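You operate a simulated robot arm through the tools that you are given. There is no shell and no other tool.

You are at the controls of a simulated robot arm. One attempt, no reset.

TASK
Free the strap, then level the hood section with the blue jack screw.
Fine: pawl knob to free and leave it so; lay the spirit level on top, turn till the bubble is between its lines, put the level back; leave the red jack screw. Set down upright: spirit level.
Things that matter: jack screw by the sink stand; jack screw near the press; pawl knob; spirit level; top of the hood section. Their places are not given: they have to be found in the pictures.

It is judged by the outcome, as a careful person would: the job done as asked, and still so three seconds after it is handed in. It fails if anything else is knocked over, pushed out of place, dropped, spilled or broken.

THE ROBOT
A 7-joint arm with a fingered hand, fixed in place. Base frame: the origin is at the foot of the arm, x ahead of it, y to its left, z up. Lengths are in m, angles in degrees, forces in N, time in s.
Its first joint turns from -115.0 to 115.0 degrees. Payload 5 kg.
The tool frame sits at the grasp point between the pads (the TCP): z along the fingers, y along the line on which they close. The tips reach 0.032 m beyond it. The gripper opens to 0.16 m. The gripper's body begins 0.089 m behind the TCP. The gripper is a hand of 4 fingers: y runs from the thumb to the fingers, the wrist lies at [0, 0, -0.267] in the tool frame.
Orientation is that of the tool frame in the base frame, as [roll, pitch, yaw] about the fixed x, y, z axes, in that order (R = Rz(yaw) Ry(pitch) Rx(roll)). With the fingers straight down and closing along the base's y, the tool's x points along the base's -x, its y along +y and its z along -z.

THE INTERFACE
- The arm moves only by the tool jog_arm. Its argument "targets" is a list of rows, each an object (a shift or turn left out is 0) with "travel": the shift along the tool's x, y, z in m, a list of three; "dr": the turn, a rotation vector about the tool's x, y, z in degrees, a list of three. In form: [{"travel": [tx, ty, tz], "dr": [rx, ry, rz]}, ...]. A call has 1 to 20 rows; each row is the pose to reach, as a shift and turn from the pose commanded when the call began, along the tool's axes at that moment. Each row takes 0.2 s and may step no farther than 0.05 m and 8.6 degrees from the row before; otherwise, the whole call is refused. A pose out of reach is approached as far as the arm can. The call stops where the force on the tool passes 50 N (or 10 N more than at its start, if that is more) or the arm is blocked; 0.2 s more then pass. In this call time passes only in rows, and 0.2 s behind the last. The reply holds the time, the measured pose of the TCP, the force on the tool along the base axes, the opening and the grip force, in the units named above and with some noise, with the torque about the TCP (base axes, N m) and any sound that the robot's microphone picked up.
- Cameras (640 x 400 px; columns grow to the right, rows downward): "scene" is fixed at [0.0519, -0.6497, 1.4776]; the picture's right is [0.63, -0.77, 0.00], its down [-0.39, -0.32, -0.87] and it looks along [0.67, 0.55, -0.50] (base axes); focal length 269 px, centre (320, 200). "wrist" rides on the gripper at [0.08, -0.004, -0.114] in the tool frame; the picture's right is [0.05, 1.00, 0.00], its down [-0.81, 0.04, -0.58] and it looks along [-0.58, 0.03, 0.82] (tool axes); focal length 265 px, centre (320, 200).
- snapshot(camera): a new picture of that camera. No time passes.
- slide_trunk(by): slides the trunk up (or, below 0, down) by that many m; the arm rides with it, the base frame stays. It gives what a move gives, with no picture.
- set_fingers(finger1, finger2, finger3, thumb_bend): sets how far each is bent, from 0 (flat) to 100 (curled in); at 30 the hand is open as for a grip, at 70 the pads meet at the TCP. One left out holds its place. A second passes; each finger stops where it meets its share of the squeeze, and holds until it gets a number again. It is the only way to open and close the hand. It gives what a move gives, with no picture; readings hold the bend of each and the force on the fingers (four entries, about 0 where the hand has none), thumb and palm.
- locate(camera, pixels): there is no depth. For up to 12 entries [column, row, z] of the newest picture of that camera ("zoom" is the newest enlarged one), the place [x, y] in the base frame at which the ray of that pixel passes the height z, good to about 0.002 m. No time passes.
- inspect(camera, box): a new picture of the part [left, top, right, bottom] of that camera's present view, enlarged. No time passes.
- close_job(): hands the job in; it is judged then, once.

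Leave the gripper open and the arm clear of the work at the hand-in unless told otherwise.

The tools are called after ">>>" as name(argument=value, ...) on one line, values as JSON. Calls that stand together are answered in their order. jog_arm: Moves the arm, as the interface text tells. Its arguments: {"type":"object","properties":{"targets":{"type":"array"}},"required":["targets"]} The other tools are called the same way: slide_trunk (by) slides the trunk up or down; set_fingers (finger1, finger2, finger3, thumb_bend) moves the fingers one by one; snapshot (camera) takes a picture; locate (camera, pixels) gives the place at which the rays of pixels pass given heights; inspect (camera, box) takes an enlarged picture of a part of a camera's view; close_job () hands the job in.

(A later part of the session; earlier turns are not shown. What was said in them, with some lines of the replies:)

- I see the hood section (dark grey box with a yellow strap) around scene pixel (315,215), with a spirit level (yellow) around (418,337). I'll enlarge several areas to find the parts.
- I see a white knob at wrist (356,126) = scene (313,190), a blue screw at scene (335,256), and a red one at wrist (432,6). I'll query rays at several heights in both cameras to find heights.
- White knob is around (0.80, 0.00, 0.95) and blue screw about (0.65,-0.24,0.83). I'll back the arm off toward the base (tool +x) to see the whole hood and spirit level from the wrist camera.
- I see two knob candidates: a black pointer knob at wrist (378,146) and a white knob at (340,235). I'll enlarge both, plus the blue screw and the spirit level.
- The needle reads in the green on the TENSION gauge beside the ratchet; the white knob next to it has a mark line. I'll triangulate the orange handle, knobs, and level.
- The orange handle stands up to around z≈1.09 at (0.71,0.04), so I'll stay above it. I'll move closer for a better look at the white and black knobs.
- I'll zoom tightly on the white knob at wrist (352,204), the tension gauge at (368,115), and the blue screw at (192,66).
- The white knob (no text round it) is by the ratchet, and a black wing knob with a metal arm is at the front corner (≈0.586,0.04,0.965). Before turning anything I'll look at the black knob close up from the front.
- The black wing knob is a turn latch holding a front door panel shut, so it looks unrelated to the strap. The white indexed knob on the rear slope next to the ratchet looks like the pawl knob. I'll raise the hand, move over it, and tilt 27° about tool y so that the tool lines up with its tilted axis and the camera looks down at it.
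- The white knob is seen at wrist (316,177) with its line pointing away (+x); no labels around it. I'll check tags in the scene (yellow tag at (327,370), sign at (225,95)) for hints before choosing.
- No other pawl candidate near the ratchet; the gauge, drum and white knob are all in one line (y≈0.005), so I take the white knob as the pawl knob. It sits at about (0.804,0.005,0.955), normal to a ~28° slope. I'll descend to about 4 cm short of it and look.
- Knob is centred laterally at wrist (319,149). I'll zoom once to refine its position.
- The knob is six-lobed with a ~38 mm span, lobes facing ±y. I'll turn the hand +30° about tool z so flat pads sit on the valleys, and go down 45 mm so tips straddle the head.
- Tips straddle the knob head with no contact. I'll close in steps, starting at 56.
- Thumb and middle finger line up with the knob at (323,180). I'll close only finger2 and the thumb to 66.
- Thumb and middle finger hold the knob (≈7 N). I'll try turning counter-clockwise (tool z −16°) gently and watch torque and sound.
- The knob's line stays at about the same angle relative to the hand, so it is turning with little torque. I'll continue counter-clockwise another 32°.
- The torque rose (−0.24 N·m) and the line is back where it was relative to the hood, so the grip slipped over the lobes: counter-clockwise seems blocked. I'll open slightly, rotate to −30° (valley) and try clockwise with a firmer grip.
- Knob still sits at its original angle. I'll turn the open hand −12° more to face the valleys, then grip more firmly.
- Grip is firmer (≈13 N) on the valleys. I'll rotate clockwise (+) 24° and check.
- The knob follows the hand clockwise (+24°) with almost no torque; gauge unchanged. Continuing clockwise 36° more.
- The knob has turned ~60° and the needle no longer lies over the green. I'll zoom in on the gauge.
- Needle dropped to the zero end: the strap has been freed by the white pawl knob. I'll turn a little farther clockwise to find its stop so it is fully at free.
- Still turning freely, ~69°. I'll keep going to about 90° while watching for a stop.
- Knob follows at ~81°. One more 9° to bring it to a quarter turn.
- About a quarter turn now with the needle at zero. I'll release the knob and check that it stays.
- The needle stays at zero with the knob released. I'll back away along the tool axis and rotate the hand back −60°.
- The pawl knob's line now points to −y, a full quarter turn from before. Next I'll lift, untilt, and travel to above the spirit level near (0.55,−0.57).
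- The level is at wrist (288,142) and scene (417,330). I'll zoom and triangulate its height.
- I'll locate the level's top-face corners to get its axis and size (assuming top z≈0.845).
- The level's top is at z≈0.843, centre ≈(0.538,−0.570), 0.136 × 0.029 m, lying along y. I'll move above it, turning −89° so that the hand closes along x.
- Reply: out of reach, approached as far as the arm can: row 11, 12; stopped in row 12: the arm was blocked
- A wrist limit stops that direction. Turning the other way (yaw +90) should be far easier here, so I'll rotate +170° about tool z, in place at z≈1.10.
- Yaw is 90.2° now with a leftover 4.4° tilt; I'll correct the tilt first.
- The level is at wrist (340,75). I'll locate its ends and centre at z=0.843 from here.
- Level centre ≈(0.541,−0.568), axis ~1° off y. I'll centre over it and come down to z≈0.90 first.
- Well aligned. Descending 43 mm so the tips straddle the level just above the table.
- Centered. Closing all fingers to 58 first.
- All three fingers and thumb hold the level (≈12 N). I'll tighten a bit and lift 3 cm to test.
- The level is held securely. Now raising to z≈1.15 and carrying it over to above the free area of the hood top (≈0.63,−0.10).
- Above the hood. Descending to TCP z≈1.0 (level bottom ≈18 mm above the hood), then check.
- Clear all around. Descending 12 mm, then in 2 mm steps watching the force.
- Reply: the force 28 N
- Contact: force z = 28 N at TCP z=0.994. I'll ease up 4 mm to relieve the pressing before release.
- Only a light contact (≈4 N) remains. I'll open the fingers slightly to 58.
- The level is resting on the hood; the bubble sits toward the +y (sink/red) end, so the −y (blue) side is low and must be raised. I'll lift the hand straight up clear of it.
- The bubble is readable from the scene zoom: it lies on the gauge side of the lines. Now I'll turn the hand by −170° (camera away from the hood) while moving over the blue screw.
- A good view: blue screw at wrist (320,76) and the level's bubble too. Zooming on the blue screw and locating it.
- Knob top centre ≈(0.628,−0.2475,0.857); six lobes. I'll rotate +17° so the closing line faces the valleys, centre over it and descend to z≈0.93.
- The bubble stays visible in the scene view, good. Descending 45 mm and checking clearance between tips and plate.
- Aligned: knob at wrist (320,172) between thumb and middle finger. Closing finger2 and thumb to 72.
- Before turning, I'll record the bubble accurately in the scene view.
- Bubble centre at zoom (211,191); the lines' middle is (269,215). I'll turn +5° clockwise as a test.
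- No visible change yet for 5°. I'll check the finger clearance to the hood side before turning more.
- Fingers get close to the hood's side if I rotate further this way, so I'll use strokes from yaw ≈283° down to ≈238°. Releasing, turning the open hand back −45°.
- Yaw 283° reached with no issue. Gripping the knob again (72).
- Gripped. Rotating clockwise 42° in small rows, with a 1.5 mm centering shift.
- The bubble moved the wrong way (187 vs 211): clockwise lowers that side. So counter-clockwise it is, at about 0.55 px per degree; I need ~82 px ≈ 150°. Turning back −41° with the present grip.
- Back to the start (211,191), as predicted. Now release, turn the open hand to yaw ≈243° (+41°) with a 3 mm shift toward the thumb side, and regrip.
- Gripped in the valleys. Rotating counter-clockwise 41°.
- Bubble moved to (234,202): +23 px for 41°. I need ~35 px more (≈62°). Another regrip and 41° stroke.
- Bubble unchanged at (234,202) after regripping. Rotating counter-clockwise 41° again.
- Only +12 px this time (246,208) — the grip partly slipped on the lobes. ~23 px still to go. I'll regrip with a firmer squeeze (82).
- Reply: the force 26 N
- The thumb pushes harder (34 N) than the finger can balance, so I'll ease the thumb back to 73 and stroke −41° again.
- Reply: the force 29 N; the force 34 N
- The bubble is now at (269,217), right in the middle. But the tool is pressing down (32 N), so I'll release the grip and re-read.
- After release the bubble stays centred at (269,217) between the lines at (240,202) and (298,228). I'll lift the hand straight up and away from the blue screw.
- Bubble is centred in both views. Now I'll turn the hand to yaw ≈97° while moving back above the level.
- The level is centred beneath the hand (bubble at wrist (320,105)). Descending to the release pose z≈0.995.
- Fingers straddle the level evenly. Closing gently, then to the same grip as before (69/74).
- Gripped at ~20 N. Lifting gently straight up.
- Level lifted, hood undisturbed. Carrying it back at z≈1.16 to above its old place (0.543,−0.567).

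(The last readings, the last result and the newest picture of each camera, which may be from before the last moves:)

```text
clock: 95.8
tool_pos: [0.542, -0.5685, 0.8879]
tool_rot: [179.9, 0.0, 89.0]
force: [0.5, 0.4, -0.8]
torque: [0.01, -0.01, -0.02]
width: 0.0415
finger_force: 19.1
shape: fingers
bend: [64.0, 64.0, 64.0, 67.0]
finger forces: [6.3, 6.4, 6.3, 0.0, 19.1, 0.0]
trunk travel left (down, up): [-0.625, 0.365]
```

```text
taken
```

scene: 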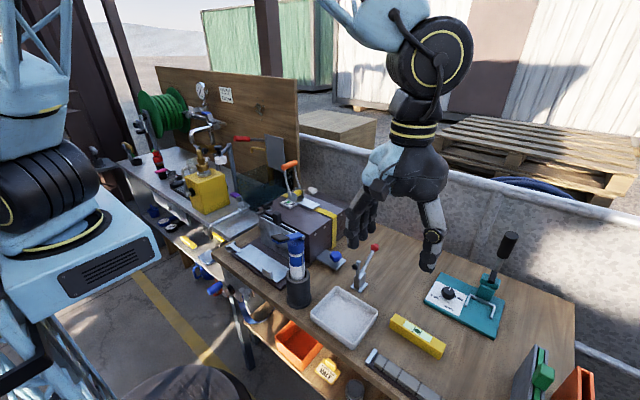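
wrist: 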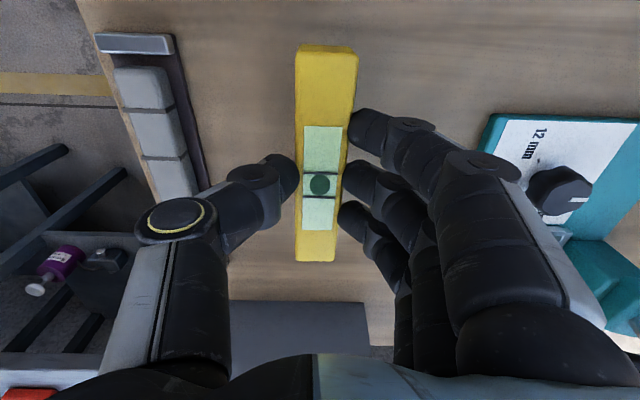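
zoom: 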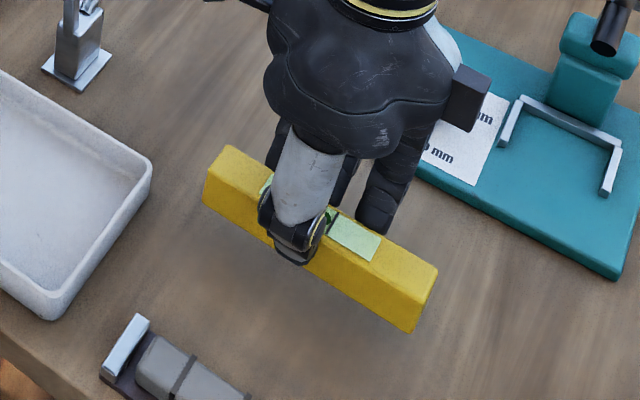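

At z=0.888 over the old spot. Descending 20 mm, then small steps until touch.

>>> jog_arm(targets=[{"travel": [0.0005, 0.001, 0.01]}, {"travel": [0.0005, 0.001, 0.02]}, {"travel": [0.0005, 0.001, 0.023]}])

>>> inspect(camera="scene", box=[380, 290, 460, 360])

```text
clock: 96.6
tool_pos: [0.5427, -0.5674, 0.8646]
tool_rot: [-179.9, 0.0, 88.9]
force: [-0.6, 0.2, -0.9]
torque: [0.0, 0.04, 0.04]
width: 0.0416
finger_force: 19.5
shape: fingers
bend: [64.0, 64.0, 64.0, 67.0]
finger forces: [6.5, 6.4, 6.2, 0.0, 19.1, 0.1]
trunk travel left (down, up): [-0.625, 0.365]
```

```text
5.71 times, centred on (420, 325) of scene
```

zoom: 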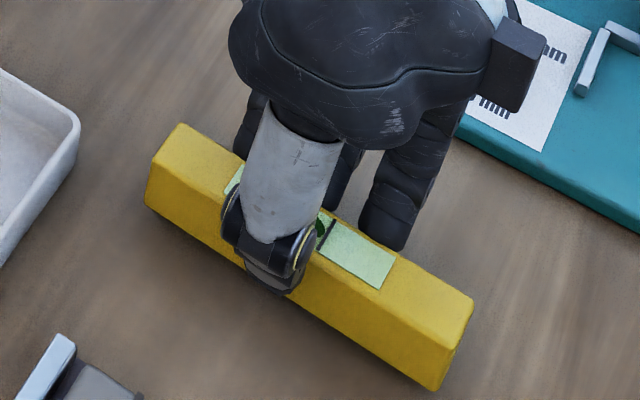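

No contact yet at z=0.8646. Lowering in 1.5 mm steps.

>>> jog_arm(targets=[{"travel": [0, 0, 0.0015]}, {"travel": [0, 0, 0.003]}])

>>> jog_arm(targets=[{"travel": [0, 0, 0.001]}, {"travel": [0, 0, 0.002]}])

```text
clock: 97.2
tool_pos: [0.543, -0.5673, 0.8617]
tool_rot: [180.0, 0.0, 88.9]
force: [-0.6, -0.1, -1.7]
torque: [0.01, -0.02, 0.01]
width: 0.0412
finger_force: 19.2
shape: fingers
bend: [64.0, 64.0, 64.0, 67.0]
finger forces: [6.4, 6.4, 6.3, 0.0, 19.0, 0.0]
trunk travel left (down, up): [-0.625, 0.365]
```

```text
clock: 97.8
tool_pos: [0.5446, -0.5669, 0.8605]
tool_rot: [-180.0, 0.0, 88.9]
force: [0.7, 0.2, -0.5]
torque: [0.03, 0.04, -0.03]
width: 0.0412
finger_force: 19.0
shape: fingers
bend: [64.0, 64.0, 64.0, 67.0]
finger forces: [6.4, 6.4, 6.3, 0.0, 19.2, 0.0]
trunk travel left (down, up): [-0.625, 0.365]
```

>>> jog_arm(targets=[{"travel": [0, 0, 0.001]}, {"travel": [0, 0, 0.002]}])

>>> inspect(camera="scene", box=[380, 290, 460, 360])

```text
clock: 98.4
tool_pos: [0.5434, -0.5675, 0.8573]
tool_rot: [-179.9, 0.1, 88.9]
force: [-0.6, 0.6, -2.2]
torque: [0.0, 0.03, -0.03]
width: 0.0413
finger_force: 19.3
shape: fingers
bend: [64.0, 64.0, 64.0, 67.0]
finger forces: [6.4, 6.4, 6.3, 0.1, 19.1, 0.0]
trunk travel left (down, up): [-0.625, 0.365]
```

```text
5.71 times, centred on (420, 325) of scene
```

zoom: 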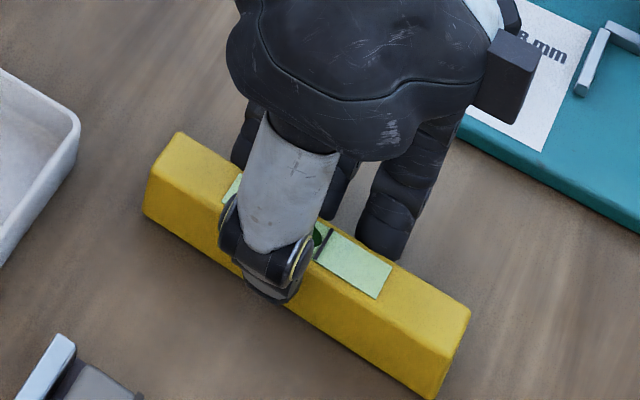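

Nearly down by comparison with the first picture. Continuing in 1 mm steps.

>>> jog_arm(targets=[{"travel": [0, 0, 0.001]}, {"travel": [0, 0, 0.0015]}])

>>> jog_arm(targets=[{"travel": [0, 0, 0.001]}, {"travel": [0, 0, 0.0015]}])

```text
clock: 99.0
tool_pos: [0.5446, -0.5673, 0.8564]
tool_rot: [-179.9, 0.0, 88.8]
force: [-0.2, 0.0, -1.1]
torque: [-0.03, 0.02, 0.01]
width: 0.0413
finger_force: 19.1
shape: fingers
bend: [64.0, 64.0, 64.0, 67.0]
finger forces: [6.4, 6.4, 6.2, 0.1, 19.3, 0.0]
trunk travel left (down, up): [-0.625, 0.365]
```

```text
clock: 99.6
tool_pos: [0.5433, -0.5673, 0.8555]
tool_rot: [179.9, 0.1, 88.8]
force: [0.0, -0.5, 8.0]
torque: [-0.02, -0.06, 0.01]
width: 0.0416
finger_force: 20.5
shape: fingers
bend: [64.0, 64.0, 64.0, 67.0]
finger forces: [6.5, 6.5, 6.5, 0.0, 20.9, 0.1]
trunk travel left (down, up): [-0.625, 0.365]
```

Touchdown: +8 N at z=0.8555. Releasing gently.

>>> set_fingers(finger1=60, finger2=60, finger3=60, thumb_bend=62)

>>> set_fingers(finger1=50, finger2=50, finger3=50, thumb_bend=50)

>>> snapshot(camera="wrist")

```text
clock: 100.6
tool_pos: [0.5433, -0.5667, 0.8545]
tool_rot: [-180.0, 0.0, 88.9]
force: [0.4, -0.2, 0.4]
torque: [0.0, 0.02, 0.0]
width: 0.0497
finger_force: 0.1
shape: fingers
bend: [60.0, 60.0, 60.0, 62.0]
finger forces: [0.1, 0.0, 0.0, 0.0, 0.0, 0.1]
trunk travel left (down, up): [-0.625, 0.365]
```

```text
clock: 101.6
tool_pos: [0.5433, -0.5677, 0.8544]
tool_rot: [-179.9, 0.0, 88.8]
force: [0.0, 0.1, 0.1]
torque: [-0.01, -0.01, -0.03]
width: 0.0902
finger_force: 0.0
shape: fingers
bend: [50.0, 50.0, 50.0, 50.0]
finger forces: [0.0, 0.0, 0.0, 0.0, 0.0, 0.1]
trunk travel left (down, up): [-0.625, 0.365]
```

```text
taken
```

wrist: 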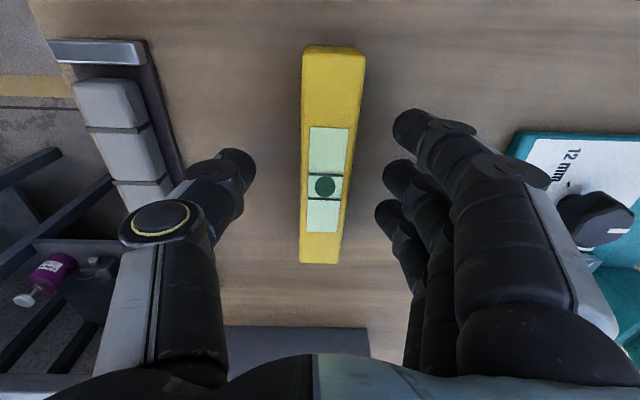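

The level stands upright on the table, bubble centred (325,186). Lifting the hand straight up and clear.

>>> jog_arm(targets=[{"travel": [0, 0, -0.03]}, {"travel": [0, 0, -0.07]}, {"travel": [0, 0, -0.115]}, {"travel": [0, 0, -0.16]}, {"travel": [0, 0, -0.205]}, {"travel": [0, 0, -0.25]}, {"travel": [0, 0, -0.295]}, {"travel": [0, 0, -0.34]}])

>>> set_fingers(finger1=30, finger2=30, finger3=30, thumb_bend=30)

>>> snapshot(camera="scene")

>>> inspect(camera="scene", box=[370, 300, 470, 370])

>>> inspect(camera="scene", box=[250, 150, 370, 270])

```text
clock: 103.4
tool_pos: [0.5426, -0.5669, 1.195]
tool_rot: [180.0, 0.0, 88.9]
force: [-0.6, 0.2, 0.4]
torque: [-0.04, 0.02, 0.0]
width: 0.0905
finger_force: 0.1
shape: fingers
bend: [50.0, 50.0, 50.0, 50.0]
finger forces: [0.0, 0.0, 0.0, 0.0, 0.1, 0.0]
trunk travel left (down, up): [-0.625, 0.365]
```

```text
clock: 104.4
tool_pos: [0.5437, -0.5673, 1.1948]
tool_rot: [179.9, 0.1, 88.9]
force: [-0.3, 0.1, 0.4]
torque: [-0.02, 0.01, -0.02]
width: 0.17
finger_force: 0.1
shape: fingers
bend: [30.0, 30.0, 30.0, 30.0]
finger forces: [0.0, 0.0, 0.1, 0.1, 0.0, 0.0]
trunk travel left (down, up): [-0.625, 0.365]
```

```text
taken
```

scene: 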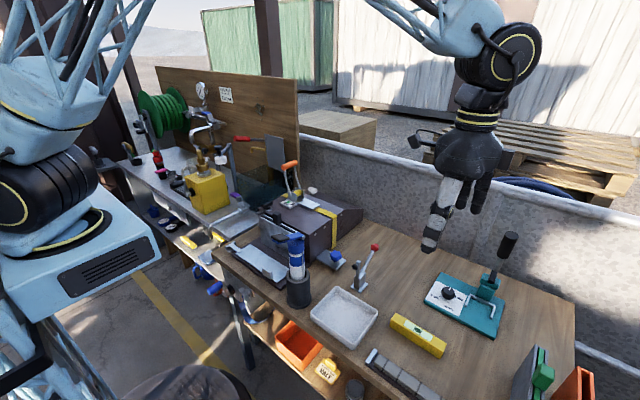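

```text
5.71 times, centred on (420, 335) of scene
```

zoom: 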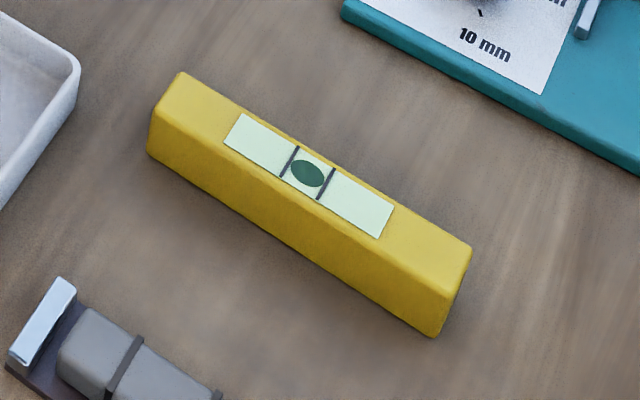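

```text
3.33 times, centred on (310, 210) of scene
```

zoom: 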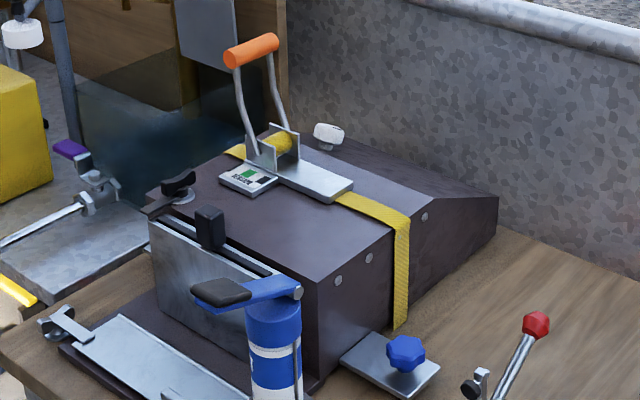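

The level is back in its place upright. A last check of the gauge and pawl knob before handing in.

>>> inspect(camera="scene", box=[278, 175, 334, 214])

>>> inspect(camera="scene", box=[300, 220, 400, 300])

```text
10.26 times, centred on (306, 194) of scene
```

zoom: 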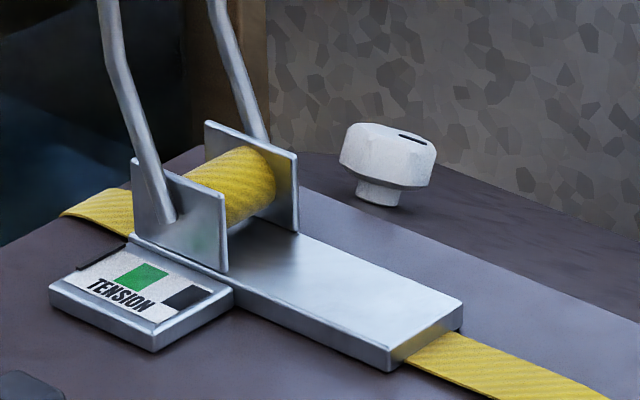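

```text
5.00 times, centred on (350, 260) of scene
```

zoom: 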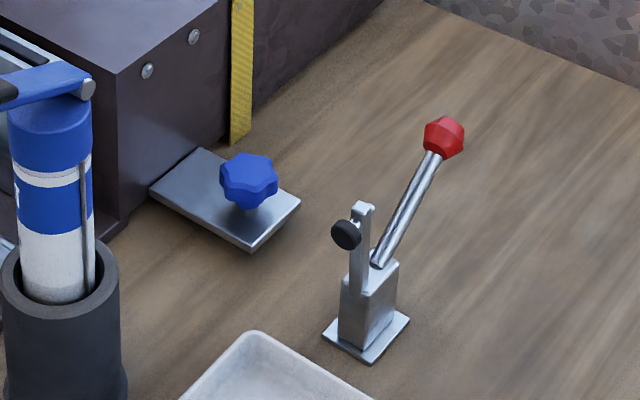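

The needle rests at zero tension, the pawl knob stays a quarter turn at free, and the blue screw is set. The red screw is untouched, the level is back upright, and the hand is open and clear. Handing in.

>>> close_job()

```text
The job is handed in.
```

The strap is free and the hood section is level. The job is handed in; I don't have the judge's result.

- **Strap:** I turned the white pawl knob behind the ratchet a quarter turn clockwise and left it there. The TENSION needle dropped from the green to the zero end and stayed there. The knob has no marking, so I took it as the pawl knob from its place by the ratchet, and the needle drop confirmed it. While finding the direction I first turned it slightly the wrong way and it slipped back, with no visible effect.
- **Levelling:** I laid the spirit level on top of the hood and turned only the blue jack screw. Clockwise made it worse, so I finished counter-clockwise. The bubble sat midway between its lines, and stayed there after I released the screw and moved the hand away.
- **Spirit level:** It is back upright in its old place on the bench, within about a millimetre by the pictures.
- **The rest:** I did not touch the red jack screw, and nothing else looks out of place in the final pictures. The hand is open and clear of the work.
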